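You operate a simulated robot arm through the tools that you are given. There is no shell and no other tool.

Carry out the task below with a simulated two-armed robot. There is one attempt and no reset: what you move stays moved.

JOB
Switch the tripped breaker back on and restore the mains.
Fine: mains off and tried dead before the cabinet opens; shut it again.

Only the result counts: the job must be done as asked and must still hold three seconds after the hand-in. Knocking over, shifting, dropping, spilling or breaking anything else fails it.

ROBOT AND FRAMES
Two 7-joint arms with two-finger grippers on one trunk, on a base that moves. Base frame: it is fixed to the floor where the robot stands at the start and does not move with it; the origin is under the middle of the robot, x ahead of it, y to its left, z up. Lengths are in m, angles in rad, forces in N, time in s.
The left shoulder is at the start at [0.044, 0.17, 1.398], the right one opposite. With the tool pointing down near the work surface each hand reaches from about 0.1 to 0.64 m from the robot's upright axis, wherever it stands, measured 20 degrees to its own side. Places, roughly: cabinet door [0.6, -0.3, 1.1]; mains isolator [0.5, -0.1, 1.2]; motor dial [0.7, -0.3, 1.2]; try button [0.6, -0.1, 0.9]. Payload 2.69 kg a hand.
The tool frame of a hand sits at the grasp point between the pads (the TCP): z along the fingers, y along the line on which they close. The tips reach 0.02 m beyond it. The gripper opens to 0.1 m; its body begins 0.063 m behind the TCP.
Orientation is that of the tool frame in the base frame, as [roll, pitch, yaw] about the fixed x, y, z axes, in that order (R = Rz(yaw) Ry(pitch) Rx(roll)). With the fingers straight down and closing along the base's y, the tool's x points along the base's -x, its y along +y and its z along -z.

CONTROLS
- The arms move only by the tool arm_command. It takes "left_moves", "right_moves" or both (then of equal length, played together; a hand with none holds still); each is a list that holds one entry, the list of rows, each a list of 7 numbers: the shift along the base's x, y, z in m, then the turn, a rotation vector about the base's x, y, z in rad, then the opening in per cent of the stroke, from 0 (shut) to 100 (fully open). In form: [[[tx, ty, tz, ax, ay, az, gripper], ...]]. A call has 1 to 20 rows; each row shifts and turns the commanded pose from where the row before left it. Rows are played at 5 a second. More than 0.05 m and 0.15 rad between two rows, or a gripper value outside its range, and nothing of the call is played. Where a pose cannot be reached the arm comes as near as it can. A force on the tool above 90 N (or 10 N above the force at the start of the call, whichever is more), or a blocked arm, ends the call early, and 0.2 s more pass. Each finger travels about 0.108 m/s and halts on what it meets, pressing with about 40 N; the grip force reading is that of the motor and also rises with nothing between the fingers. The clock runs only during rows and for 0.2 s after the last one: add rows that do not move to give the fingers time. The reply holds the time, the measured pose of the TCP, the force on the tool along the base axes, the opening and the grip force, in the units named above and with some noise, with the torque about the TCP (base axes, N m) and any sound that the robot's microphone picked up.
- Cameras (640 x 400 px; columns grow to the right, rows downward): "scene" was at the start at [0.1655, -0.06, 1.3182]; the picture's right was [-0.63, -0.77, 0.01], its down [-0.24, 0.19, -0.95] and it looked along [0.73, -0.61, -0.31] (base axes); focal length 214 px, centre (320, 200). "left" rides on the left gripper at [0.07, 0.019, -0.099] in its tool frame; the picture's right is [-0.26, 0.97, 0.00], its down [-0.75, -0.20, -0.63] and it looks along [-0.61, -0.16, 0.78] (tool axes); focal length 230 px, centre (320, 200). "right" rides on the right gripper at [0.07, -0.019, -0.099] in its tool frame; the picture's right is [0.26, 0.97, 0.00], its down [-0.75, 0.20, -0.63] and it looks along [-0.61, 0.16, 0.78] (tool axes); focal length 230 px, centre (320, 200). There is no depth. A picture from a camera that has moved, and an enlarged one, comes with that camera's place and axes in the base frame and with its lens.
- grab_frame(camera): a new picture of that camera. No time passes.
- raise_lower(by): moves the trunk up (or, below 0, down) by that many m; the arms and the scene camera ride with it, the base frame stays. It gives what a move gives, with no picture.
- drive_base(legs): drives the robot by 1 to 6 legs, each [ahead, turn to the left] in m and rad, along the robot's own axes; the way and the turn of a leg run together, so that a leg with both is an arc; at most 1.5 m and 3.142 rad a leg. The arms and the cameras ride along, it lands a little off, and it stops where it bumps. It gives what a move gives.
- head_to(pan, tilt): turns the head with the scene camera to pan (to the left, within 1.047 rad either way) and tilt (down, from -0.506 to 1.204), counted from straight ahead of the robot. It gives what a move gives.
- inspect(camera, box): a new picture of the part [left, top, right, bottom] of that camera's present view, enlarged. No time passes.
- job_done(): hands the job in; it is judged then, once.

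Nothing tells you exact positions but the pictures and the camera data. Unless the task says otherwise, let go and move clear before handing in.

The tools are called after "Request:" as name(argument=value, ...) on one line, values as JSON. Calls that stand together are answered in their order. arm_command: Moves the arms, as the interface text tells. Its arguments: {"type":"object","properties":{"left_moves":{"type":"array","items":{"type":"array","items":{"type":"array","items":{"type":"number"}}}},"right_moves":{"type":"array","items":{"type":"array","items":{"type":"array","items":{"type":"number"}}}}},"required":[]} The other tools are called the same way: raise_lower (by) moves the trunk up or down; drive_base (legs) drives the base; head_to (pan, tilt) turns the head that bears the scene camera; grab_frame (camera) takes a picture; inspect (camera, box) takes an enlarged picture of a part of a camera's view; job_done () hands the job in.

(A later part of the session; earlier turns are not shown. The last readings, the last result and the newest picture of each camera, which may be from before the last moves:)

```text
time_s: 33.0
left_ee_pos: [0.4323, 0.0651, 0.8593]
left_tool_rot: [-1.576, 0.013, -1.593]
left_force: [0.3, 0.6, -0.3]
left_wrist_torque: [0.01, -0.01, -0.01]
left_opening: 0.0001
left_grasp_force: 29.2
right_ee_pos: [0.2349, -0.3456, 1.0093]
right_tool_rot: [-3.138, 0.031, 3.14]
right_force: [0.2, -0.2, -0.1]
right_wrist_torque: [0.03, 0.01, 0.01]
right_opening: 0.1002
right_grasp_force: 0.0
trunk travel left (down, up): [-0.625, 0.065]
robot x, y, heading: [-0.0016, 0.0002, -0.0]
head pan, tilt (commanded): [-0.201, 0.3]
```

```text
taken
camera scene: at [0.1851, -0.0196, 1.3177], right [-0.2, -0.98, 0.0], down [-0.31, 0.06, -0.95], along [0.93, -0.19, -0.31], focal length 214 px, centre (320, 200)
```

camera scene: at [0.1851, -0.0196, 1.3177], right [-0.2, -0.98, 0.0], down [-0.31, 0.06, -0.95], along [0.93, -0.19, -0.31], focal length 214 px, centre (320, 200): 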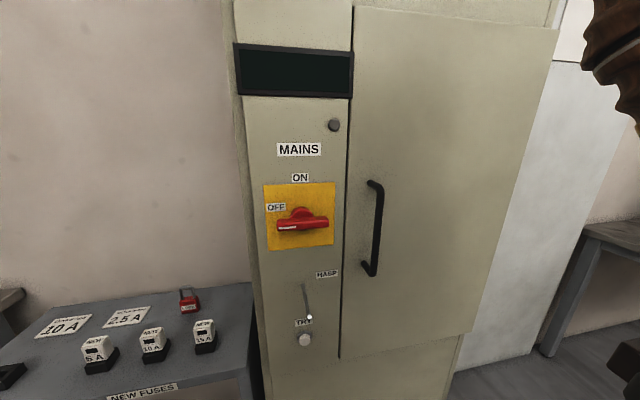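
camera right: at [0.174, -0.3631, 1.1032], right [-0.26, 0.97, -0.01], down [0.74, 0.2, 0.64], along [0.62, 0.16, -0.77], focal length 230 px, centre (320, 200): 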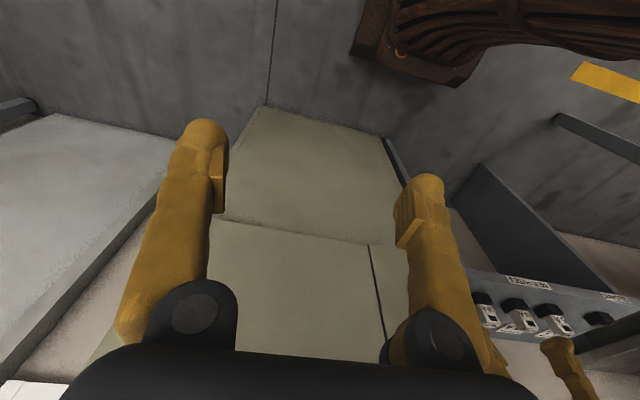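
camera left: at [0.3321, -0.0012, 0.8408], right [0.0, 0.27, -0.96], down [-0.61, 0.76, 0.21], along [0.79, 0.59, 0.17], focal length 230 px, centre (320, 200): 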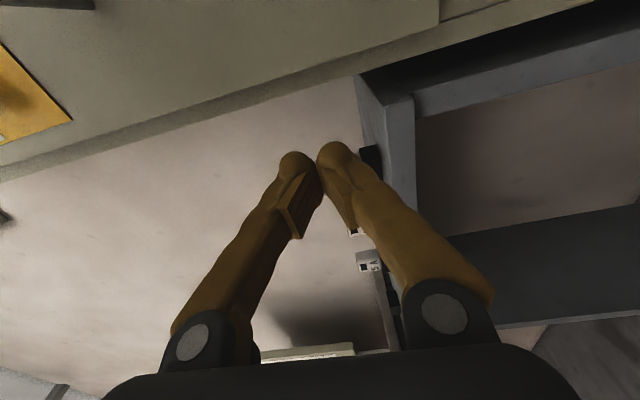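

Request:
arm_command(left_moves=[[[0.005, -0.041, 0, 0, 0, 0, 0], [0.005, -0.041, 0, 0, 0, 0, 0], [0.005, -0.041, 0.001, 0, 0, 0, 0], [0, 0, 0, 0, 0, 0, 0], [0, 0, 0, 0, 0, 0, 0]]])

Request:
grab_frame(camera="left")

Request:
head_to(pan=-0.2, tilt=0.75)

Request:
grab_frame(camera="scene")

```text
time_s: 33.7
left_ee_pos: [0.5286, 0.0844, 0.9072]
left_tool_rot: [-1.396, 0.142, -1.485]
left_force: [0.0, -0.4, -0.5]
left_wrist_torque: [0.0, 0.05, -0.01]
left_opening: 0.0002
left_grasp_force: 29.1
left hand out of reach, approached as far as the arm can: row 2, 3
right_ee_pos: [0.2178, -0.3461, 1.0139]
right_tool_rot: [-3.135, 0.049, 3.14]
right_force: [0.4, -0.5, -0.1]
right_wrist_torque: [0.01, -0.01, -0.01]
right_opening: 0.1
right_grasp_force: 0.2
trunk travel left (down, up): [-0.625, 0.065]
robot x, y, heading: [-0.001, -0.0004, -0.001]
head pan, tilt (commanded): [-0.201, 0.3]
stopped in row 3 (left hand): the arm was blocked; the commanded pose is now the measured one
```

```text
taken
camera left: at [0.4407, 0.0129, 0.8631], right [0.13, 0.4, -0.91], down [-0.72, 0.67, 0.19], along [0.69, 0.62, 0.38], focal length 230 px, centre (320, 200)
```

left: 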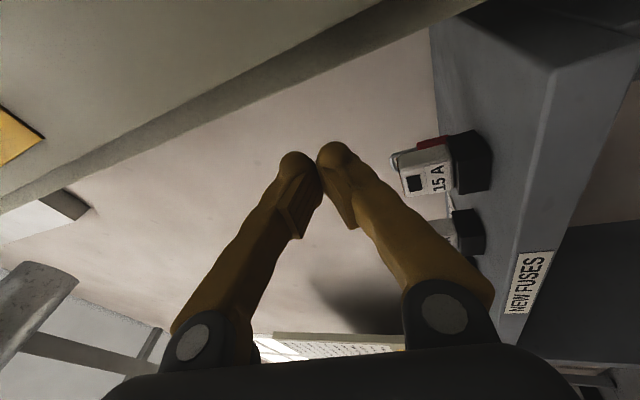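

```text
time_s: 34.6
left_ee_pos: [0.531, 0.085, 0.9064]
left_tool_rot: [-1.397, 0.141, -1.483]
left_force: [-0.5, 0.4, -0.5]
left_wrist_torque: [0.01, 0.01, -0.01]
left_opening: 0.0002
left_grasp_force: 29.3
right_ee_pos: [0.2203, -0.3466, 1.0147]
right_tool_rot: [-3.136, 0.051, 3.141]
right_force: [-0.9, 0.7, 1.0]
right_wrist_torque: [-0.01, 0.0, -0.01]
right_opening: 0.1
right_grasp_force: 0.0
trunk travel left (down, up): [-0.625, 0.065]
robot x, y, heading: [-0.0047, -0.0016, 0.005]
head pan, tilt (commanded): [-0.201, 0.75]
```

```text
taken
camera scene: at [0.1737, -0.0175, 1.2777], right [-0.2, -0.98, 0.0], down [-0.68, 0.14, -0.72], along [0.71, -0.15, -0.69], focal length 214 px, centre (320, 200)
```

scene: 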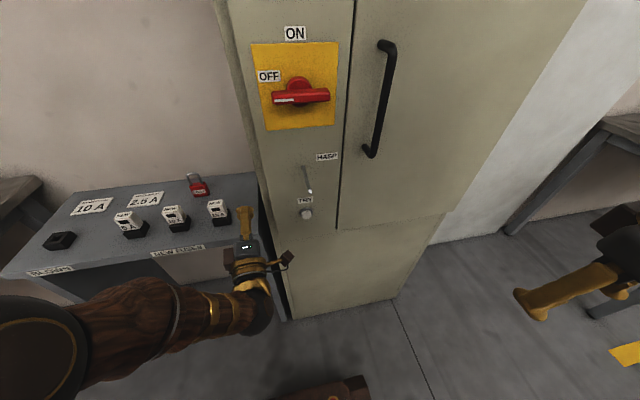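

The arm ran out of reach in that wrist pose and swung left of the target, with no contact force shown. I'll check that the bench items are undisturbed before moving on.

Request:
inspect(camera="scene", box=[60, 150, 340, 325])

Request:
grab_frame(camera="right")

```text
2.29 times, centred on (200, 238) of scene
camera zoom: at [0.1737, -0.0175, 1.2777], right [-0.2, -0.98, 0.0], down [-0.68, 0.14, -0.72], along [0.71, -0.15, -0.69], focal length 490 px, centre (594, 114)
```

zoom: 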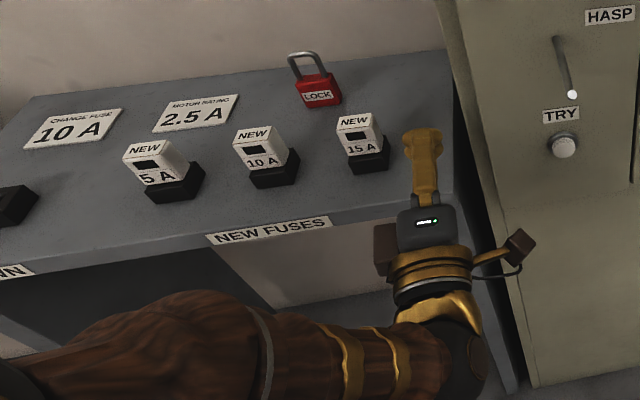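

```text
taken
camera right: at [0.1455, -0.3636, 1.1099], right [-0.26, 0.97, -0.02], down [0.72, 0.2, 0.66], along [0.65, 0.16, -0.75], focal length 230 px, centre (320, 200)
```

right: 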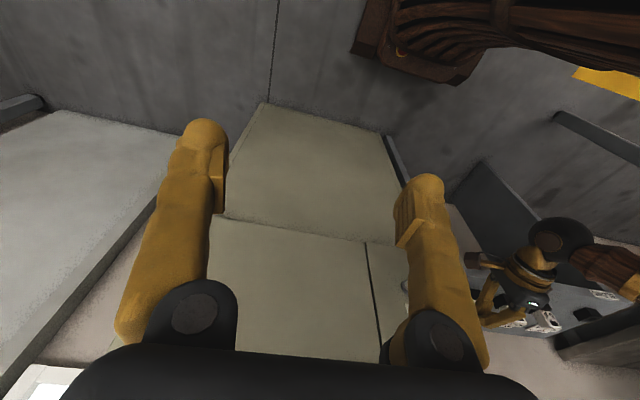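

Nothing on the bench was disturbed. I'll draw the left hand straight back and up, then lower the trunk so TRY sits at the same comfortable relative height as the isolator did.

Request:
arm_command(left_moves=[[[-0.03, 0, 0.005, 0, 0, 0, 0], [-0.03, 0, 0.01, 0, 0, 0, 0], [-0.03, 0, 0.02, 0, 0, 0, 0], [-0.01, 0, 0.04, 0, 0, 0, 0], [0, 0, 0.04, 0, 0, 0, 0], [0, 0, 0, 0, 0, 0, 0]]])

Request:
grab_frame(camera="scene")

```text
time_s: 36.0
left_ee_pos: [0.4284, 0.0843, 1.0278]
left_tool_rot: [-1.409, 0.141, -1.496]
left_force: [0.1, 0.3, -0.7]
left_wrist_torque: [0.01, 0.0, -0.01]
left_opening: 0.0002
left_grasp_force: 29.8
right_ee_pos: [0.2207, -0.3465, 1.0139]
right_tool_rot: [-3.137, 0.047, 3.141]
right_force: [0.2, -0.3, -0.1]
right_wrist_torque: [-0.02, 0.0, 0.04]
right_opening: 0.1001
right_grasp_force: 0.0
trunk travel left (down, up): [-0.625, 0.065]
robot x, y, heading: [-0.003, -0.0002, 0.002]
head pan, tilt (commanded): [-0.201, 0.75]
```

```text
taken
camera scene: at [0.174, -0.017, 1.2775], right [-0.2, -0.98, 0.0], down [-0.68, 0.14, -0.72], along [0.7, -0.15, -0.69], focal length 214 px, centre (320, 200)
```

scene: 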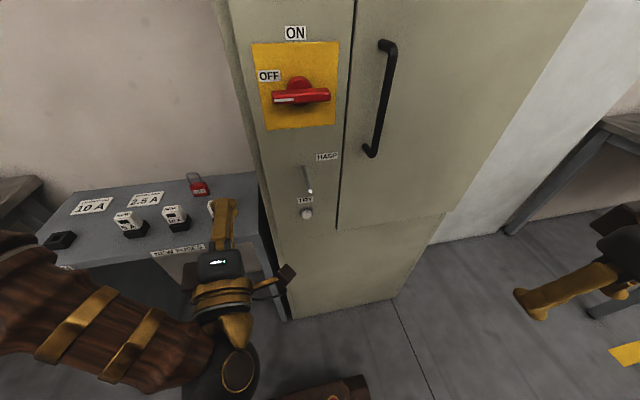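

Request:
arm_command(left_moves=[[[0, 0, 0.045, -0.0725, 0.0775, -0.0313, 0], [0, 0, 0.045, -0.0725, 0.0775, -0.0313, 0], [0, 0, 0.045, 0, 0, 0, 0], [0, 0, 0, 0, 0, 0, 0]]])

Request:
raise_lower(by=-0.3)

Request:
grab_frame(camera="scene")

Request:
grab_frame(camera="left")

```text
time_s: 37.0
left_ee_pos: [0.4276, 0.0816, 1.1631]
left_tool_rot: [-1.573, 0.002, -1.58]
left_force: [-0.2, -0.1, 0.1]
left_wrist_torque: [0.03, 0.02, -0.02]
left_opening: 0.0
left_grasp_force: 29.6
right_ee_pos: [0.2203, -0.345, 1.014]
right_tool_rot: [-3.137, 0.049, 3.14]
right_force: [0.9, -0.4, -0.4]
right_wrist_torque: [0.03, -0.03, -0.01]
right_opening: 0.0998
right_grasp_force: 0.1
trunk travel left (down, up): [-0.625, 0.065]
robot x, y, heading: [-0.0005, -0.0014, 0.001]
head pan, tilt (commanded): [-0.201, 0.75]
```

```text
time_s: 40.0
left_ee_pos: [0.4283, 0.0842, 0.8629]
left_tool_rot: [-1.568, 0.001, -1.569]
left_force: [-0.8, -0.6, -0.1]
left_wrist_torque: [0.04, 0.03, -0.01]
left_opening: 0.0
left_grasp_force: 29.5
right_ee_pos: [0.2195, -0.3462, 0.7135]
right_tool_rot: [-3.137, 0.049, 3.138]
right_force: [0.4, -0.5, -0.7]
right_wrist_torque: [-0.04, 0.0, 0.01]
right_opening: 0.0999
right_grasp_force: 0.1
trunk travel left (down, up): [-0.325, 0.365]
robot x, y, heading: [0.0001, -0.0007, 0.003]
head pan, tilt (commanded): [-0.201, 0.75]
```

```text
taken
camera scene: at [0.1687, -0.0173, 0.9777], right [-0.2, -0.98, 0.0], down [-0.68, 0.14, -0.72], along [0.7, -0.15, -0.69], focal length 214 px, centre (320, 200)
```

scene: 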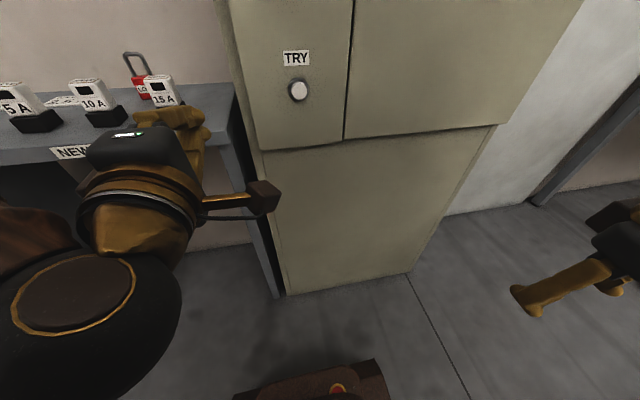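

```text
taken
camera left: at [0.3294, 0.015, 0.8449], right [0.0, 0.26, -0.97], down [-0.63, 0.75, 0.2], along [0.78, 0.61, 0.17], focal length 230 px, centre (320, 200)
```

left: 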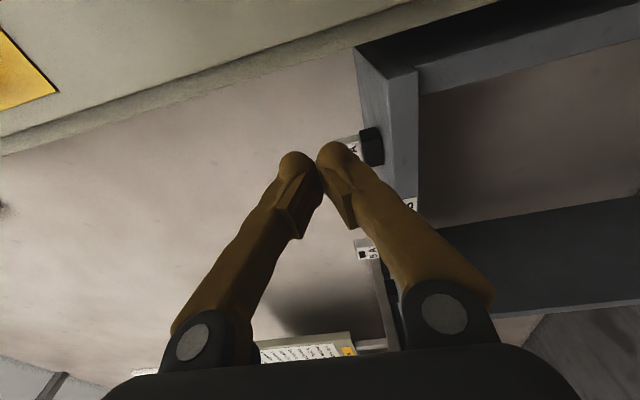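

Request:
head_to(pan=-0.2, tilt=0.3)

Request:
arm_command(left_moves=[[[0.02, -0.03, 0, 0, 0, 0, 0], [0.02, -0.03, 0, 0, 0, 0, 0], [0.0, -0.03, 0, 0, 0, 0, 0], [0.0, -0.03, 0, 0, 0, 0, 0], [0.0, -0.022, 0, 0, 0, 0, 0], [0, 0, 0, 0, 0, 0, 0], [0, 0, 0, 0, 0, 0, 0]]])

Request:
grab_frame(camera="scene")

Request:
grab_frame(camera="left")

```text
time_s: 40.9
left_ee_pos: [0.4282, 0.0844, 0.8628]
left_tool_rot: [-1.566, 0.004, -1.568]
left_force: [1.0, -0.4, 0.4]
left_wrist_torque: [-0.01, 0.01, 0.0]
left_opening: 0.0002
left_grasp_force: 29.7
right_ee_pos: [0.2182, -0.3454, 0.7146]
right_tool_rot: [-3.137, 0.051, 3.14]
right_force: [-0.1, -0.6, -0.4]
right_wrist_torque: [-0.02, 0.04, -0.02]
right_opening: 0.1001
right_grasp_force: 0.1
trunk travel left (down, up): [-0.325, 0.365]
robot x, y, heading: [0.0005, -0.0019, 0.004]
head pan, tilt (commanded): [-0.201, 0.3]
```

```text
time_s: 42.5
left_ee_pos: [0.4659, -0.0563, 0.8631]
left_tool_rot: [-1.562, 0.002, -1.56]
left_force: [0.9, 0.1, 0.5]
left_wrist_torque: [-0.01, 0.01, 0.0]
left_opening: 0.0
left_grasp_force: 29.1
right_ee_pos: [0.219, -0.3459, 0.7143]
right_tool_rot: [-3.137, 0.05, 3.14]
right_force: [0.1, -0.2, 0.4]
right_wrist_torque: [0.01, -0.02, 0.0]
right_opening: 0.0998
right_grasp_force: 0.1
trunk travel left (down, up): [-0.325, 0.365]
robot x, y, heading: [0.0011, -0.0023, 0.002]
head pan, tilt (commanded): [-0.201, 0.3]
```

```text
taken
camera scene: at [0.1797, -0.0194, 1.0178], right [-0.2, -0.98, 0.0], down [-0.31, 0.06, -0.95], along [0.93, -0.19, -0.31], focal length 214 px, centre (320, 200)
```

scene: 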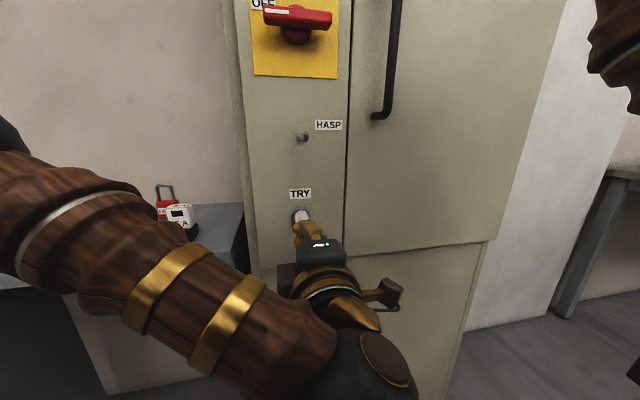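

```text
taken
camera left: at [0.3678, -0.1265, 0.845], right [0.01, 0.26, -0.97], down [-0.64, 0.74, 0.2], along [0.77, 0.62, 0.17], focal length 230 px, centre (320, 200)
```

left: 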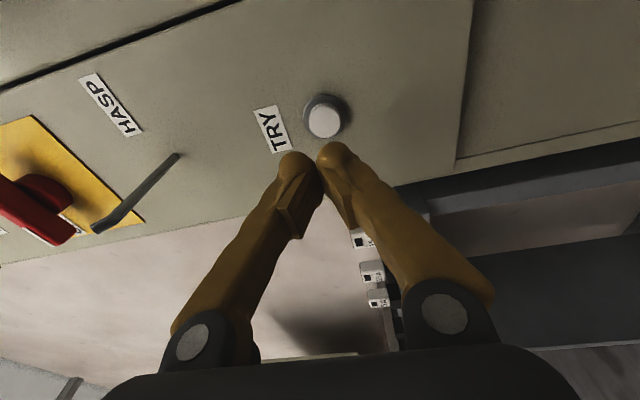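

The left camera confirms the button at about (0.552, −0.058, 0.861), right in line with my closed fingertips. I approach, then press in small steps.

Request:
arm_command(left_moves=[[[0.02, 0, -0.001, 0, 0, 0, 0], [0.02, 0, -0.001, 0, 0, 0, 0], [0.015, 0, 0, 0, 0, 0, 0], [0, 0, 0, 0, 0, 0, 0]]])

Request:
grab_frame(camera="left")

Request:
inspect(camera="scene", box=[240, 160, 400, 260])

```text
time_s: 43.5
left_ee_pos: [0.5228, -0.0554, 0.8625]
left_tool_rot: [-1.561, 0.004, -1.559]
left_force: [0.9, 0.2, 0.5]
left_wrist_torque: [0.03, 0.03, 0.01]
left_opening: 0.0001
left_grasp_force: 29.8
right_ee_pos: [0.2187, -0.3452, 0.7134]
right_tool_rot: [-3.137, 0.05, 3.141]
right_force: [0.7, 0.0, 0.1]
right_wrist_torque: [0.02, 0.0, -0.02]
right_opening: 0.1001
right_grasp_force: 0.0
trunk travel left (down, up): [-0.325, 0.365]
robot x, y, heading: [-0.0011, 0.0011, -0.0]
head pan, tilt (commanded): [-0.201, 0.3]
```

```text
taken
camera left: at [0.4253, -0.1263, 0.8432], right [0.01, 0.26, -0.97], down [-0.64, 0.74, 0.2], along [0.77, 0.62, 0.17], focal length 230 px, centre (320, 200)
```

left: 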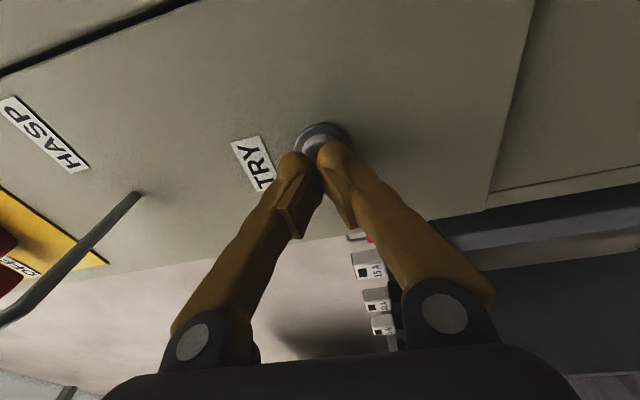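

```text
4.00 times, centred on (320, 210) of scene
camera zoom: at [0.1797, -0.0194, 1.0178], right [-0.2, -0.98, 0.0], down [-0.31, 0.06, -0.95], along [0.93, -0.19, -0.31], focal length 858 px, centre (320, 160)
```

zoom: 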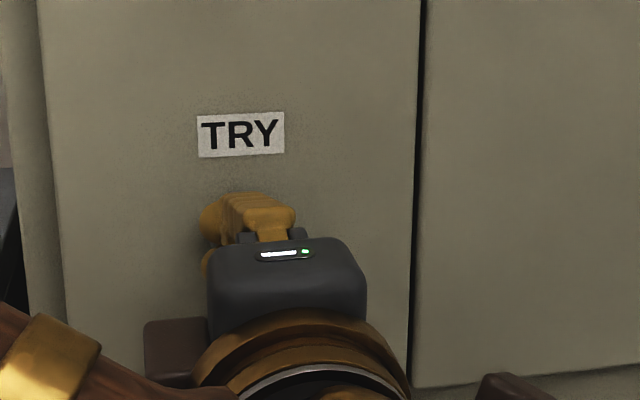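

Request:
arm_command(left_moves=[[[0.005, 0, 0, 0, 0, 0, 0], [0.005, 0, 0, 0, 0, 0, 0], [0.005, 0, 0, 0, 0, 0, 0], [0.003, 0, 0, 0, 0, 0, 0], [0, 0, 0, 0, 0, 0, 0]]])

Request:
grab_frame(camera="left")

```text
time_s: 44.7
left_ee_pos: [0.5387, -0.0575, 0.8628]
left_tool_rot: [-1.561, 0.001, -1.56]
left_force: [-22.6, 2.0, -2.5]
left_wrist_torque: [-0.13, 0.1, -0.05]
left_opening: 0.0059
left_grasp_force: 30.1
right_ee_pos: [0.2183, -0.3449, 0.715]
right_tool_rot: [-3.137, 0.051, 3.141]
right_force: [0.0, 0.1, 0.7]
right_wrist_torque: [0.01, 0.01, -0.03]
right_opening: 0.1001
right_grasp_force: 0.1
trunk travel left (down, up): [-0.325, 0.365]
robot x, y, heading: [0.0061, 0.0007, -0.002]
head pan, tilt (commanded): [-0.201, 0.3]
heard: click
```

```text
taken
camera left: at [0.4403, -0.127, 0.8434], right [0.01, 0.26, -0.97], down [-0.64, 0.74, 0.2], along [0.77, 0.61, 0.17], focal length 230 px, centre (320, 200)
```

left: 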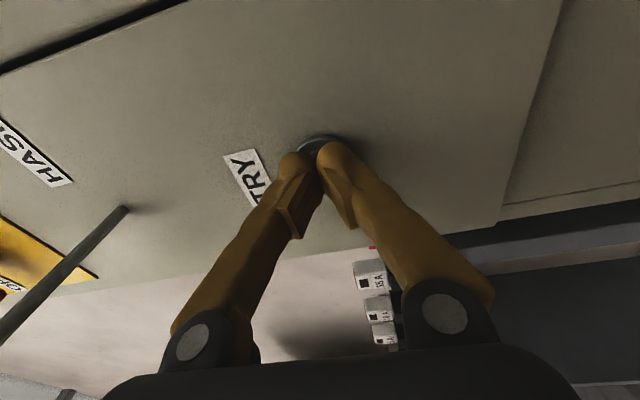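

A click was heard: the TRY button is pressed. I hold it about a second and look at whether anything lights before releasing.

Request:
arm_command(left_moves=[[[0, 0, 0, 0, 0, 0, 0], [0, 0, 0, 0, 0, 0, 0], [0, 0, 0, 0, 0, 0, 0], [0, 0, 0, 0, 0, 0, 0], [0, 0, 0, 0, 0, 0, 0]]])

Request:
head_to(pan=-0.2, tilt=-0.3)

Request:
grab_frame(camera="scene")

```text
time_s: 45.9
left_ee_pos: [0.5392, -0.0573, 0.8635]
left_tool_rot: [-1.561, 0.004, -1.562]
left_force: [-25.3, -0.7, -8.5]
left_wrist_torque: [0.04, 0.21, -0.13]
left_opening: 0.0061
left_grasp_force: 29.3
right_ee_pos: [0.2179, -0.3453, 0.715]
right_tool_rot: [-3.136, 0.052, 3.139]
right_force: [-0.3, -1.1, -0.2]
right_wrist_torque: [-0.03, 0.01, 0.02]
right_opening: 0.0999
right_grasp_force: 0.1
trunk travel left (down, up): [-0.325, 0.365]
robot x, y, heading: [-0.0036, -0.0006, 0.001]
head pan, tilt (commanded): [-0.201, 0.3]
```

```text
time_s: 46.9
left_ee_pos: [0.538, -0.0562, 0.8627]
left_tool_rot: [-1.561, 0.003, -1.559]
left_force: [-25.6, -2.1, -10.4]
left_wrist_torque: [0.02, 0.22, -0.16]
left_opening: 0.0058
left_grasp_force: 29.6
right_ee_pos: [0.2165, -0.3468, 0.7145]
right_tool_rot: [-3.136, 0.052, 3.14]
right_force: [-0.6, 0.0, -0.4]
right_wrist_torque: [-0.04, 0.02, 0.01]
right_opening: 0.1001
right_grasp_force: 0.0
trunk travel left (down, up): [-0.325, 0.365]
robot x, y, heading: [0.0022, -0.0042, -0.004]
head pan, tilt (commanded): [-0.201, -0.3]
```

```text
taken
camera scene: at [0.1643, -0.0168, 1.0715], right [-0.2, -0.98, 0.0], down [0.27, -0.06, -0.96], along [0.94, -0.19, 0.28], focal length 214 px, centre (320, 200)
```

scene: 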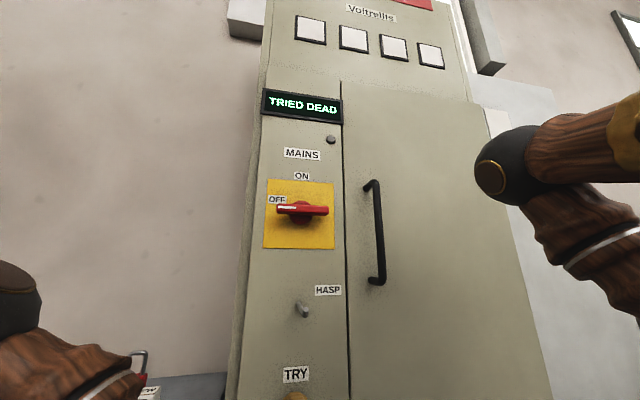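

The display now reads "TRIED DEAD" — the proof is done. I release the button and pull the left hand back and aside before raising the trunk.

Request:
arm_command(left_moves=[[[-0.02, 0, 0, 0, 0, 0, 0], [-0.025, 0, 0, 0, 0, 0, 0], [-0.025, 0, 0, 0, 0, 0, 0], [0, 0.035, 0, 0, 0, 0, 0], [0, 0.035, 0, 0, 0, 0, 0], [-0.015, 0.035, 0, 0, 0, 0, 0], [-0.015, 0.035, 0, 0, 0, 0, 0], [0, 0, 0, 0, 0, 0, 0]]])

Request:
grab_frame(camera="scene")

```text
time_s: 48.7
left_ee_pos: [0.4386, 0.0835, 0.8601]
left_tool_rot: [-1.57, 0.001, -1.568]
left_force: [-0.2, 0.4, -0.4]
left_wrist_torque: [-0.02, -0.02, 0.0]
left_opening: 0.0
left_grasp_force: 29.9
right_ee_pos: [0.2192, -0.3465, 0.7151]
right_tool_rot: [-3.137, 0.049, 3.14]
right_force: [0.4, 0.8, 0.8]
right_wrist_torque: [0.0, -0.02, 0.02]
right_opening: 0.0998
right_grasp_force: 0.1
trunk travel left (down, up): [-0.325, 0.365]
robot x, y, heading: [-0.0016, 0.0005, 0.002]
head pan, tilt (commanded): [-0.201, -0.3]
```

```text
taken
camera scene: at [0.1662, -0.0164, 1.0713], right [-0.2, -0.98, 0.0], down [0.27, -0.06, -0.96], along [0.94, -0.19, 0.28], focal length 214 px, centre (320, 200)
```

scene: 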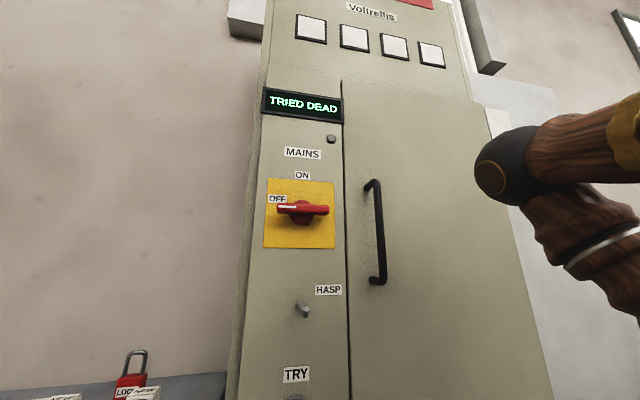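

Request:
raise_lower(by=0.3)

Request:
head_to(pan=-0.4, tilt=0.3)

Request:
drive_base(legs=[[-0.15, 0]])

Request:
grab_frame(camera="scene")

```text
time_s: 51.7
left_ee_pos: [0.4397, 0.0821, 1.1593]
left_tool_rot: [-1.576, 0.001, -1.581]
left_force: [-0.4, 0.8, -0.1]
left_wrist_torque: [0.01, 0.02, -0.01]
left_opening: 0.0
left_grasp_force: 29.9
right_ee_pos: [0.2197, -0.3451, 1.0147]
right_tool_rot: [-3.137, 0.049, 3.14]
right_force: [-0.4, 0.3, 0.4]
right_wrist_torque: [-0.02, 0.0, -0.01]
right_opening: 0.1
right_grasp_force: 0.1
trunk travel left (down, up): [-0.625, 0.065]
robot x, y, heading: [-0.0014, 0.0043, 0.001]
head pan, tilt (commanded): [-0.201, -0.3]
```

```text
time_s: 52.7
left_ee_pos: [0.4397, 0.0817, 1.1596]
left_tool_rot: [-1.575, 0.003, -1.58]
left_force: [0.3, 1.1, -0.6]
left_wrist_torque: [0.01, 0.04, -0.04]
left_opening: 0.0
left_grasp_force: 29.7
right_ee_pos: [0.2205, -0.3453, 1.0129]
right_tool_rot: [-3.137, 0.05, 3.14]
right_force: [0.3, -0.3, -0.3]
right_wrist_torque: [0.0, 0.03, -0.02]
right_opening: 0.1
right_grasp_force: 0.1
trunk travel left (down, up): [-0.625, 0.065]
robot x, y, heading: [-0.0013, -0.0, 0.004]
head pan, tilt (commanded): [-0.4, 0.3]
```

```text
time_s: 54.1
left_ee_pos: [0.2871, 0.0819, 1.1579]
left_tool_rot: [-1.576, 0.0, -1.579]
left_force: [-1.2, 0.0, 0.3]
left_wrist_torque: [-0.03, 0.0, 0.0]
left_opening: 0.0
left_grasp_force: 30.1
right_ee_pos: [0.0681, -0.345, 1.0143]
right_tool_rot: [-3.136, 0.049, -3.14]
right_force: [-1.0, 0.8, -0.9]
right_wrist_torque: [0.02, -0.02, 0.0]
right_opening: 0.0999
right_grasp_force: 0.0
trunk travel left (down, up): [-0.625, 0.065]
robot x, y, heading: [-0.1503, 0.0022, 0.003]
head pan, tilt (commanded): [-0.4, 0.3]
```

```text
taken
camera scene: at [0.0265, -0.0369, 1.3178], right [-0.39, -0.92, 0.01], down [-0.29, 0.11, -0.95], along [0.88, -0.37, -0.31], focal length 214 px, centre (320, 200)
```

scene: 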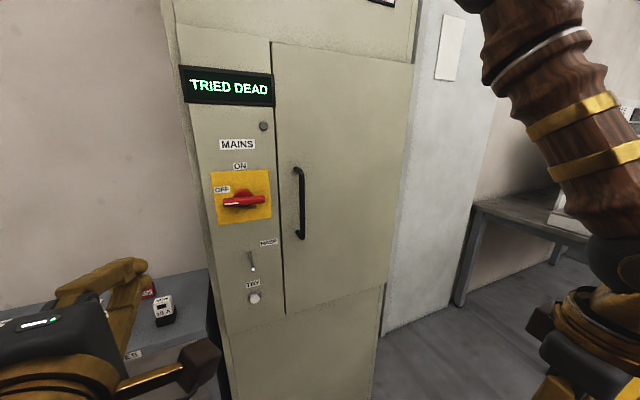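

The base is back 0.15 m and the display still shows TRIED DEAD. Now I bring the right hand forward and turn its fingers to point at the door handle.

Request:
arm_command(right_moves=[[[0.045, 0, 0, 0, 0, 0, 100], [0.045, 0, 0, 0, 0, 0, 100], [0.045, 0, 0, 0, 0, 0, 100], [0.045, 0, 0, 0, 0, 0, 100], [0.045, 0, 0, 0, 0, 0, 100], [0.0143, 0.0133, 0.0105, 0, -0.1384, 0, 100], [0.0143, 0.0133, 0.0105, 0, -0.1384, 0, 100], [0.0143, 0.0133, 0.0105, 0, -0.1384, 0, 100], [0.0143, 0.0133, 0.0105, 0, -0.1384, 0, 100], [0.0143, 0.0133, 0.0105, 0, -0.1384, 0, 100], [0.0143, 0.0133, 0.0105, 0, -0.1384, 0, 100], [0.0143, 0.0133, 0.0105, 0, -0.1384, 0, 100], [0.0143, 0.0133, 0.0105, 0, -0.1384, 0, 100], [0.0143, 0.0133, 0.0105, 0, -0.1384, 0, 100], [0.0143, 0.0133, 0.0105, 0, -0.1384, 0, 100], [0.0143, 0.0133, 0.0105, 0, -0.1384, 0, 100], [0, 0, 0, 0, 0, 0, 100], [0, 0, 0, 0, 0, 0, 100]]])

Request:
grab_frame(camera="scene")

Request:
grab_frame(camera="right")

```text
time_s: 57.9
left_ee_pos: [0.2695, 0.0698, 1.1585]
left_tool_rot: [-1.601, 0.0, -1.637]
left_force: [1.1, 0.3, 0.0]
left_wrist_torque: [0.01, 0.0, -0.02]
left_opening: 0.0
left_grasp_force: 29.4
right_ee_pos: [0.4361, -0.1984, 1.1326]
right_tool_rot: [0.004, 1.554, -0.001]
right_force: [0.1, 0.1, 1.0]
right_wrist_torque: [0.01, 0.0, 0.03]
right_opening: 0.1
right_grasp_force: 0.0
trunk travel left (down, up): [-0.625, 0.065]
robot x, y, heading: [-0.1552, 0.0024, -0.0]
head pan, tilt (commanded): [-0.4, 0.3]
```

```text
taken
camera scene: at [0.0268, -0.0367, 1.3178], right [-0.39, -0.92, 0.01], down [-0.29, 0.11, -0.95], along [0.88, -0.37, -0.31], focal length 214 px, centre (320, 200)
```

scene: 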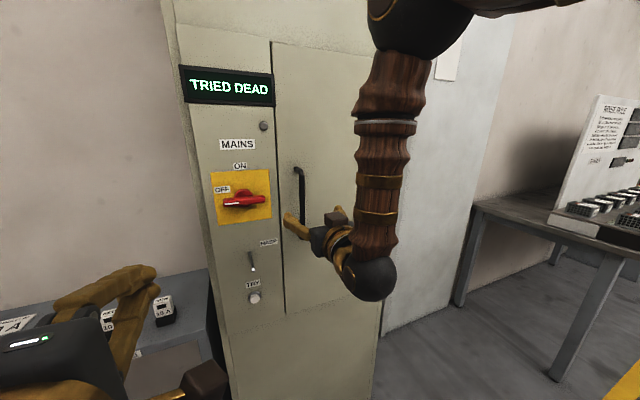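

```text
taken
camera right: at [0.3375, -0.2165, 1.0607], right [0.01, 0.97, -0.26], down [-0.64, 0.2, 0.74], along [0.77, 0.16, 0.62], focal length 230 px, centre (320, 200)
```

right: 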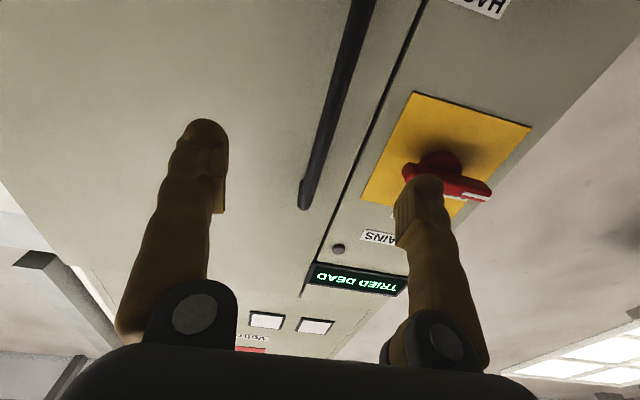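

The hand is 8 cm short of the handle bar, which runs at y≈−0.195. I narrow the fingers a little, advance and close on it.

Request:
arm_command(right_moves=[[[0.02, 0.001, 0, 0, 0, 0, 65], [0.025, 0.001, 0, 0, 0, 0, 65], [0.025, 0.001, 0, 0, 0, 0, 65], [0.014, 0, 0, 0, 0, 0, 65], [0, 0, 0, 0, 0, 0, 65]]])

Request:
grab_frame(camera="right")

```text
time_s: 59.1
left_ee_pos: [0.268, 0.07, 1.1579]
left_tool_rot: [-1.6, -0.001, -1.637]
left_force: [-0.6, 0.1, -0.4]
left_wrist_torque: [-0.02, 0.0, 0.02]
left_opening: 0.0
left_grasp_force: 30.0
right_ee_pos: [0.521, -0.1962, 1.1312]
right_tool_rot: [-0.002, 1.555, -0.007]
right_force: [1.1, 0.2, -0.1]
right_wrist_torque: [-0.01, -0.02, 0.02]
right_opening: 0.0651
right_grasp_force: 0.0
trunk travel left (down, up): [-0.625, 0.065]
robot x, y, heading: [-0.1554, 0.0041, -0.002]
head pan, tilt (commanded): [-0.4, 0.3]
```

```text
taken
camera right: at [0.4232, -0.2137, 1.0605], right [0.01, 0.97, -0.26], down [-0.64, 0.2, 0.74], along [0.77, 0.16, 0.62], focal length 230 px, centre (320, 200)
```

right: 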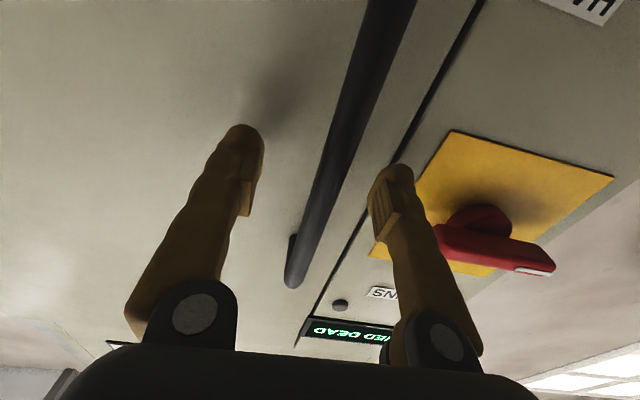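

Request:
arm_command(right_moves=[[[0, 0, 0, 0, 0, 0, 30], [0, 0, 0, 0, 0, 0, 0], [0, 0, 0, 0, 0, 0, 0], [0, 0, 0, 0, 0, 0, 0]]])

Request:
grab_frame(camera="right")

```text
time_s: 60.1
left_ee_pos: [0.2676, 0.0708, 1.1569]
left_tool_rot: [-1.601, 0.001, -1.637]
left_force: [0.8, 0.4, -0.8]
left_wrist_torque: [-0.01, -0.01, -0.01]
left_opening: 0.0
left_grasp_force: 29.7
right_ee_pos: [0.522, -0.195, 1.1317]
right_tool_rot: [-0.018, 1.557, -0.02]
right_force: [0.5, 5.5, -0.2]
right_wrist_torque: [0.05, -0.03, -0.04]
right_opening: 0.006
right_grasp_force: 31.7
trunk travel left (down, up): [-0.625, 0.065]
robot x, y, heading: [-0.1519, 0.0007, 0.003]
head pan, tilt (commanded): [-0.4, 0.3]
```

```text
taken
camera right: at [0.4231, -0.2124, 1.0605], right [0.01, 0.97, -0.26], down [-0.64, 0.2, 0.74], along [0.77, 0.16, 0.62], focal length 230 px, centre (320, 200)
```

right: 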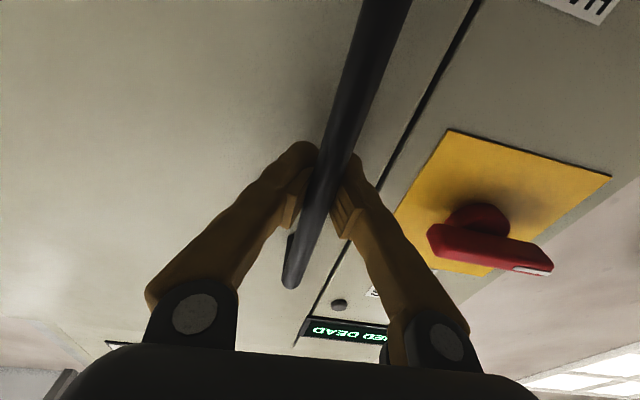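

Request:
inspect(camera="right", box=[250, 110, 410, 250])

Request:
inspect(camera="scene", box=[250, 150, 410, 250])

```text
2.86 times, centred on (330, 180) of right
camera zoom: at [0.4231, -0.2124, 1.0605], right [0.01, 0.97, -0.26], down [-0.64, 0.2, 0.74], along [0.77, 0.16, 0.62], focal length 657 px, centre (291, 257)
```

zoom: 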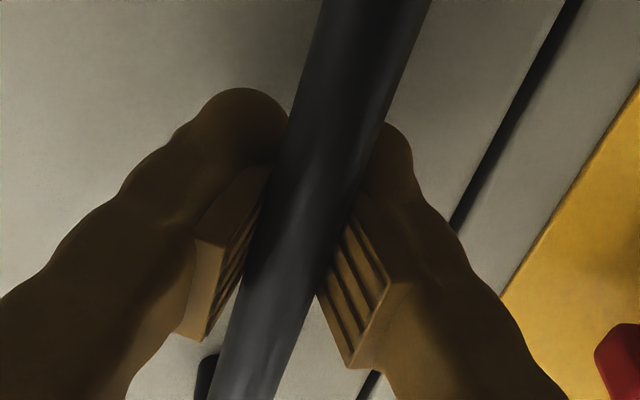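

```text
4.00 times, centred on (330, 200) of scene
camera zoom: at [0.0267, -0.036, 1.3178], right [-0.39, -0.92, 0.01], down [-0.29, 0.11, -0.95], along [0.88, -0.37, -0.31], focal length 858 px, centre (280, 200)
```

zoom: 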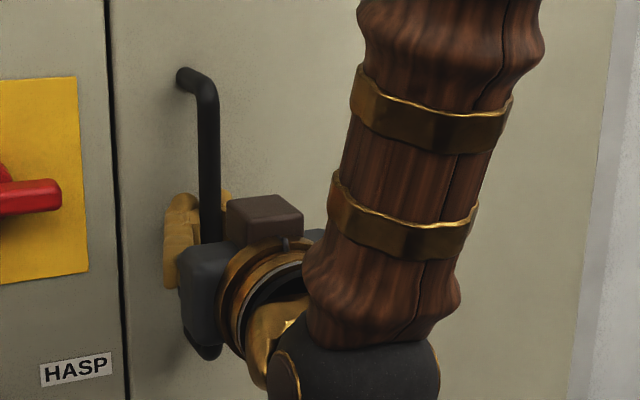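

The bar sits between the pads with the tips hooked behind it. I pull gently along the door's arc (hinge taken at about y=−0.54).

Request:
arm_command(right_moves=[[[-0.0137, -0.0023, 0, 0, 0, 0.02, 0], [-0.0137, -0.0024, 0, 0, 0, 0.02, 0], [-0.0135, -0.0034, 0, 0, 0, 0.02, 0], [-0.0135, -0.0035, 0, 0, 0, 0.02, 0], [0, 0, 0, 0, 0, 0, 0]]])

Request:
grab_frame(camera="scene")

Request:
grab_frame(camera="right")

```text
time_s: 61.3
left_ee_pos: [0.2678, 0.0728, 1.1575]
left_tool_rot: [-1.601, -0.001, -1.638]
left_force: [-0.4, 0.8, -0.4]
left_wrist_torque: [-0.01, -0.01, 0.01]
left_opening: 0.0001
left_grasp_force: 28.9
right_ee_pos: [0.4649, -0.2057, 1.1321]
right_tool_rot: [-0.058, 1.557, 0.018]
right_force: [-4.5, 12.0, -5.1]
right_wrist_torque: [0.04, -0.02, -0.07]
right_opening: 0.006
right_grasp_force: 30.4
trunk travel left (down, up): [-0.625, 0.065]
robot x, y, heading: [-0.1508, -0.0024, 0.003]
head pan, tilt (commanded): [-0.4, 0.3]
```

```text
taken
camera scene: at [0.0264, -0.035, 1.3179], right [-0.39, -0.92, 0.01], down [-0.29, 0.11, -0.95], along [0.88, -0.37, -0.31], focal length 214 px, centre (320, 200)
```

scene: 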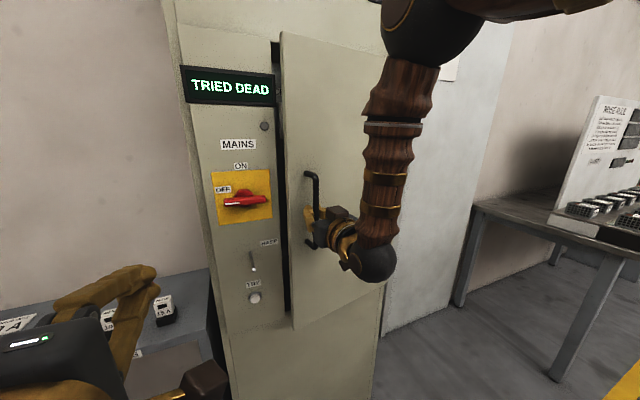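

```text
taken
camera right: at [0.3676, -0.232, 1.0607], right [-0.07, 0.96, -0.26], down [-0.65, 0.15, 0.74], along [0.75, 0.22, 0.62], focal length 230 px, centre (320, 200)
```

right: 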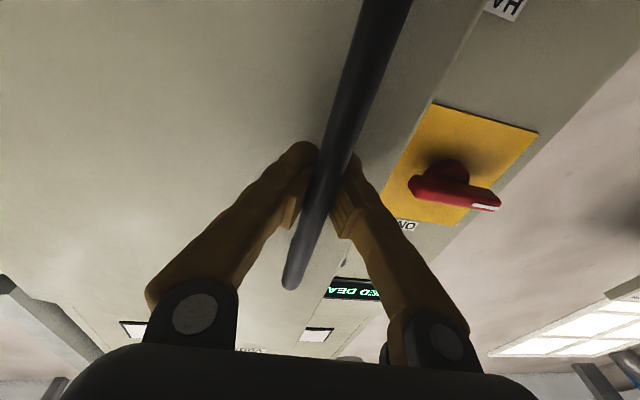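

The door is opening smoothly. I continue along the arc, following with the wrist.

Request:
arm_command(right_moves=[[[-0.0132, -0.004, 0, 0, 0, 0.03, 0], [-0.0131, -0.004, 0, 0, 0, 0.03, 0], [-0.0128, -0.005, 0, 0, 0, 0.03, 0], [-0.0127, -0.0055, 0, 0, 0, 0.03, 0], [-0.0123, -0.006, 0, 0, 0, 0.03, 0], [-0.0123, -0.0065, 0, 0, 0, 0.03, 0], [-0.0117, -0.007, 0, 0, 0, 0.03, 0], [-0.0117, -0.0075, 0, 0, 0, 0.03, 0], [-0.0111, -0.008, 0, 0, 0, 0.03, 0], [-0.0111, -0.0085, 0, 0, 0, 0.03, 0], [0, 0, 0, 0, 0, 0, 0]]])

Request:
grab_frame(camera="scene")

Request:
grab_frame(camera="right")

```text
time_s: 63.7
left_ee_pos: [0.2694, 0.0711, 1.1582]
left_tool_rot: [-1.601, 0.0, -1.638]
left_force: [0.3, -0.8, 0.3]
left_wrist_torque: [0.02, -0.01, 0.0]
left_opening: 0.0
left_grasp_force: 29.1
right_ee_pos: [0.3425, -0.2697, 1.133]
right_tool_rot: [0.063, 1.556, 0.439]
right_force: [0.6, 0.1, -0.3]
right_wrist_torque: [-0.01, 0.0, 0.04]
right_opening: 0.0001
right_grasp_force: 29.5
trunk travel left (down, up): [-0.625, 0.065]
robot x, y, heading: [-0.1549, 0.0025, 0.001]
head pan, tilt (commanded): [-0.4, 0.3]
```

```text
taken
camera scene: at [0.0267, -0.0367, 1.3178], right [-0.39, -0.92, 0.01], down [-0.29, 0.11, -0.95], along [0.88, -0.37, -0.31], focal length 214 px, centre (320, 200)
```

scene: 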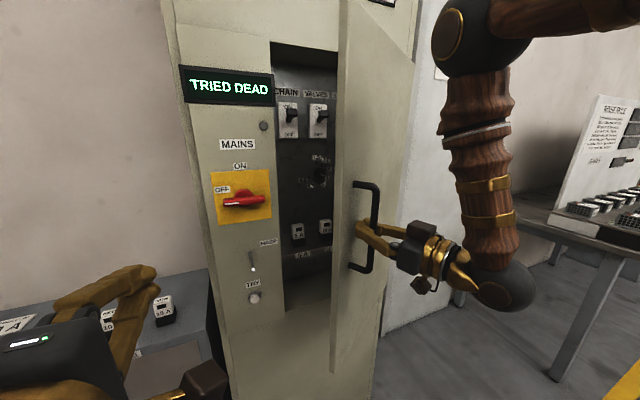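

```text
taken
camera right: at [0.2576, -0.3229, 1.0609], right [-0.35, 0.9, -0.26], down [-0.67, -0.05, 0.74], along [0.66, 0.43, 0.62], focal length 230 px, centre (320, 200)
```

right: 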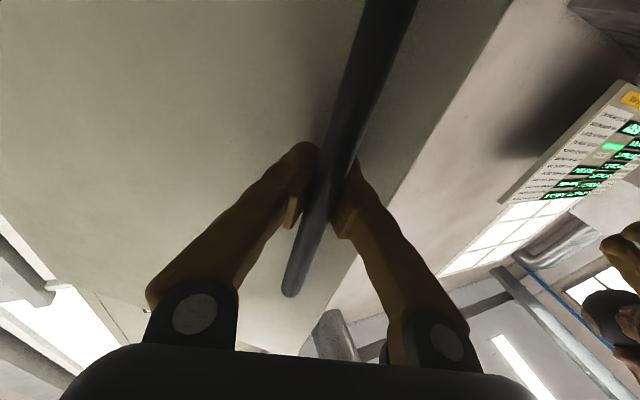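

The door is about a third open, with the bar caged between the fingers, and breakers labelled CHAIN, VALVES… are visible inside. I keep swinging it open.

Request:
arm_command(right_moves=[[[-0.0104, -0.0093, 0, 0, 0, 0.04, 0], [-0.0104, -0.0093, 0, 0, 0, 0.04, 0], [-0.0096, -0.01, 0, 0, 0, 0.04, 0], [-0.0096, -0.01, 0, 0, 0, 0.04, 0], [-0.0088, -0.0108, 0, 0, 0, 0.04, 0], [-0.0088, -0.0108, 0, 0, 0, 0.04, 0], [-0.0079, -0.0115, 0, 0, 0, 0.04, 0], [-0.0079, -0.0115, 0, 0, 0, 0.04, 0], [0, 0, 0, 0, 0, 0, 0]]])

Request:
grab_frame(camera="scene")

Request:
grab_frame(camera="right")

```text
time_s: 65.7
left_ee_pos: [0.2685, 0.071, 1.1576]
left_tool_rot: [-1.6, 0.0, -1.636]
left_force: [-0.3, -0.2, 0.4]
left_wrist_torque: [0.01, 0.01, 0.02]
left_opening: 0.0002
left_grasp_force: 29.6
right_ee_pos: [0.2702, -0.354, 1.1324]
right_tool_rot: [0.063, 1.556, 0.756]
right_force: [-0.6, 0.1, -0.5]
right_wrist_torque: [-0.03, -0.01, 0.01]
right_opening: 0.0
right_grasp_force: 29.9
trunk travel left (down, up): [-0.625, 0.065]
robot x, y, heading: [-0.1531, -0.0032, 0.001]
head pan, tilt (commanded): [-0.4, 0.3]
```

```text
taken
camera scene: at [0.0268, -0.0365, 1.3178], right [-0.39, -0.92, 0.01], down [-0.29, 0.11, -0.95], along [0.88, -0.37, -0.31], focal length 214 px, centre (320, 200)
```

scene: 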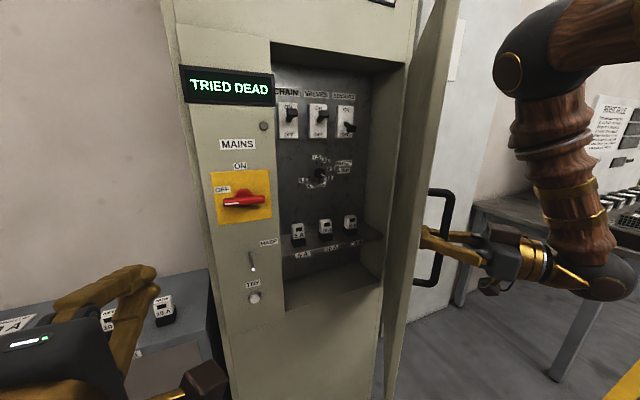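

```text
taken
camera right: at [0.2061, -0.43, 1.0613], right [-0.61, 0.75, -0.26], down [-0.62, -0.25, 0.74], along [0.49, 0.62, 0.62], focal length 230 px, centre (320, 200)
```

right: 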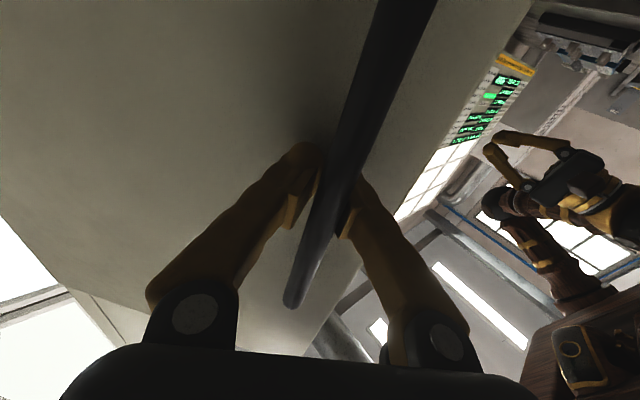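

The door is wide enough to see everything inside: three breakers, a dial and a row of fuses. I'll zoom in before deciding anything.

Request:
inspect(camera="scene", box=[262, 80, 374, 150])

Request:
inspect(camera="scene", box=[270, 140, 398, 220])

Request:
inspect(camera="scene", box=[270, 200, 398, 280])

Request:
inspect(camera="scene", box=[380, 140, 620, 290])

```text
5.71 times, centred on (318, 115) of scene
camera zoom: at [0.0268, -0.0365, 1.3178], right [-0.39, -0.92, 0.01], down [-0.29, 0.11, -0.95], along [0.88, -0.37, -0.31], focal length 1226 px, centre (331, 686)
```

zoom: 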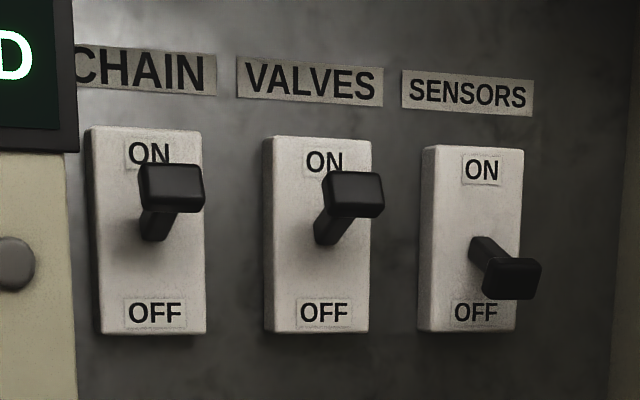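

```text
5.00 times, centred on (334, 180) of scene
camera zoom: at [0.0268, -0.0365, 1.3178], right [-0.39, -0.92, 0.01], down [-0.29, 0.11, -0.95], along [0.88, -0.37, -0.31], focal length 1072 px, centre (250, 300)
```

zoom: 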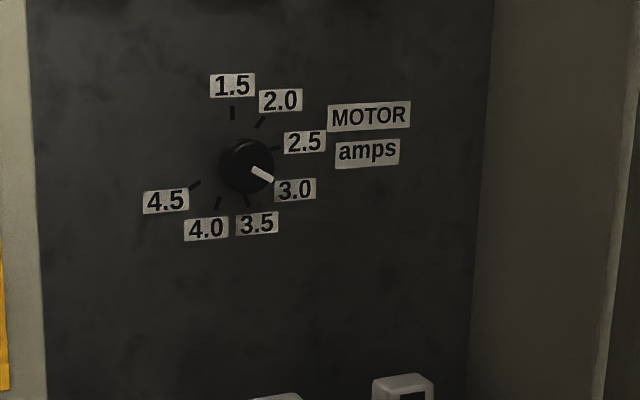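

```text
5.00 times, centred on (334, 240) of scene
camera zoom: at [0.0268, -0.0365, 1.3178], right [-0.39, -0.92, 0.01], down [-0.29, 0.11, -0.95], along [0.88, -0.37, -0.31], focal length 1072 px, centre (250, 0)
```

zoom: 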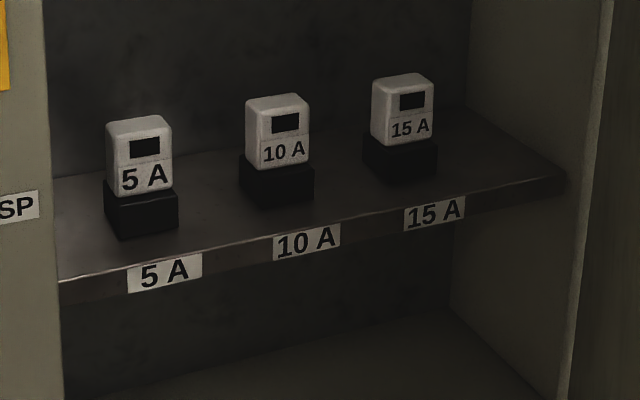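

```text
2.67 times, centred on (500, 215) of scene
camera zoom: at [0.0268, -0.0365, 1.3178], right [-0.39, -0.92, 0.01], down [-0.29, 0.11, -0.95], along [0.88, -0.37, -0.31], focal length 572 px, centre (-160, 160)
```

zoom: 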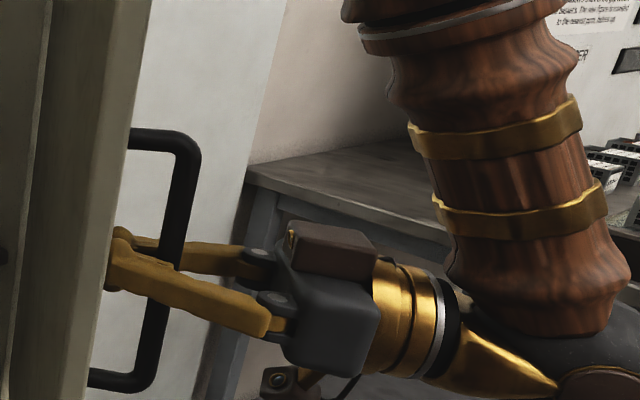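

The tripped one is clear: SENSORS has its lever down at OFF, CHAIN and VALVES are ON, and the dial and fuses are not part of this job. I'll open the door further so that the right hand can come round to the inside.

Request:
arm_command(right_moves=[[[-0.0069, -0.0125, 0, 0, 0, 0.045, 0], [-0.0069, -0.0125, 0, 0, 0, 0.045, 0], [-0.006, -0.0126, 0, 0, 0, 0.045, 0], [-0.006, -0.0126, 0, 0, 0, 0.045, 0], [-0.0049, -0.013, 0, 0, 0, 0.045, 0], [-0.0049, -0.013, 0, 0, 0, 0.045, 0], [0, 0, 0, 0, 0, 0, 0]]])

Request:
grab_frame(camera="scene")

```text
time_s: 67.3
left_ee_pos: [0.2687, 0.0714, 1.1582]
left_tool_rot: [-1.601, -0.001, -1.638]
left_force: [0.2, 0.0, 0.6]
left_wrist_torque: [-0.02, 0.0, 0.01]
left_opening: 0.0
left_grasp_force: 30.2
right_ee_pos: [0.2337, -0.4301, 1.1352]
right_tool_rot: [0.061, 1.555, 1.026]
right_force: [-0.6, 0.4, -0.5]
right_wrist_torque: [0.04, 0.0, -0.03]
right_opening: 0.0003
right_grasp_force: 29.6
trunk travel left (down, up): [-0.625, 0.065]
robot x, y, heading: [-0.1521, 0.0022, 0.003]
head pan, tilt (commanded): [-0.4, 0.3]
```

```text
taken
camera scene: at [0.0268, -0.0365, 1.3178], right [-0.39, -0.92, 0.01], down [-0.29, 0.11, -0.95], along [0.88, -0.37, -0.31], focal length 214 px, centre (320, 200)
```

scene: 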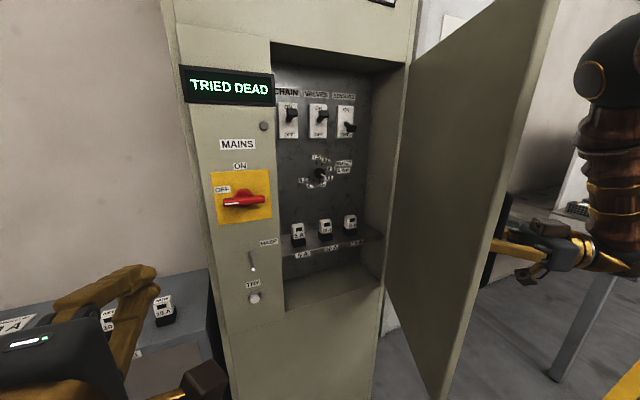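

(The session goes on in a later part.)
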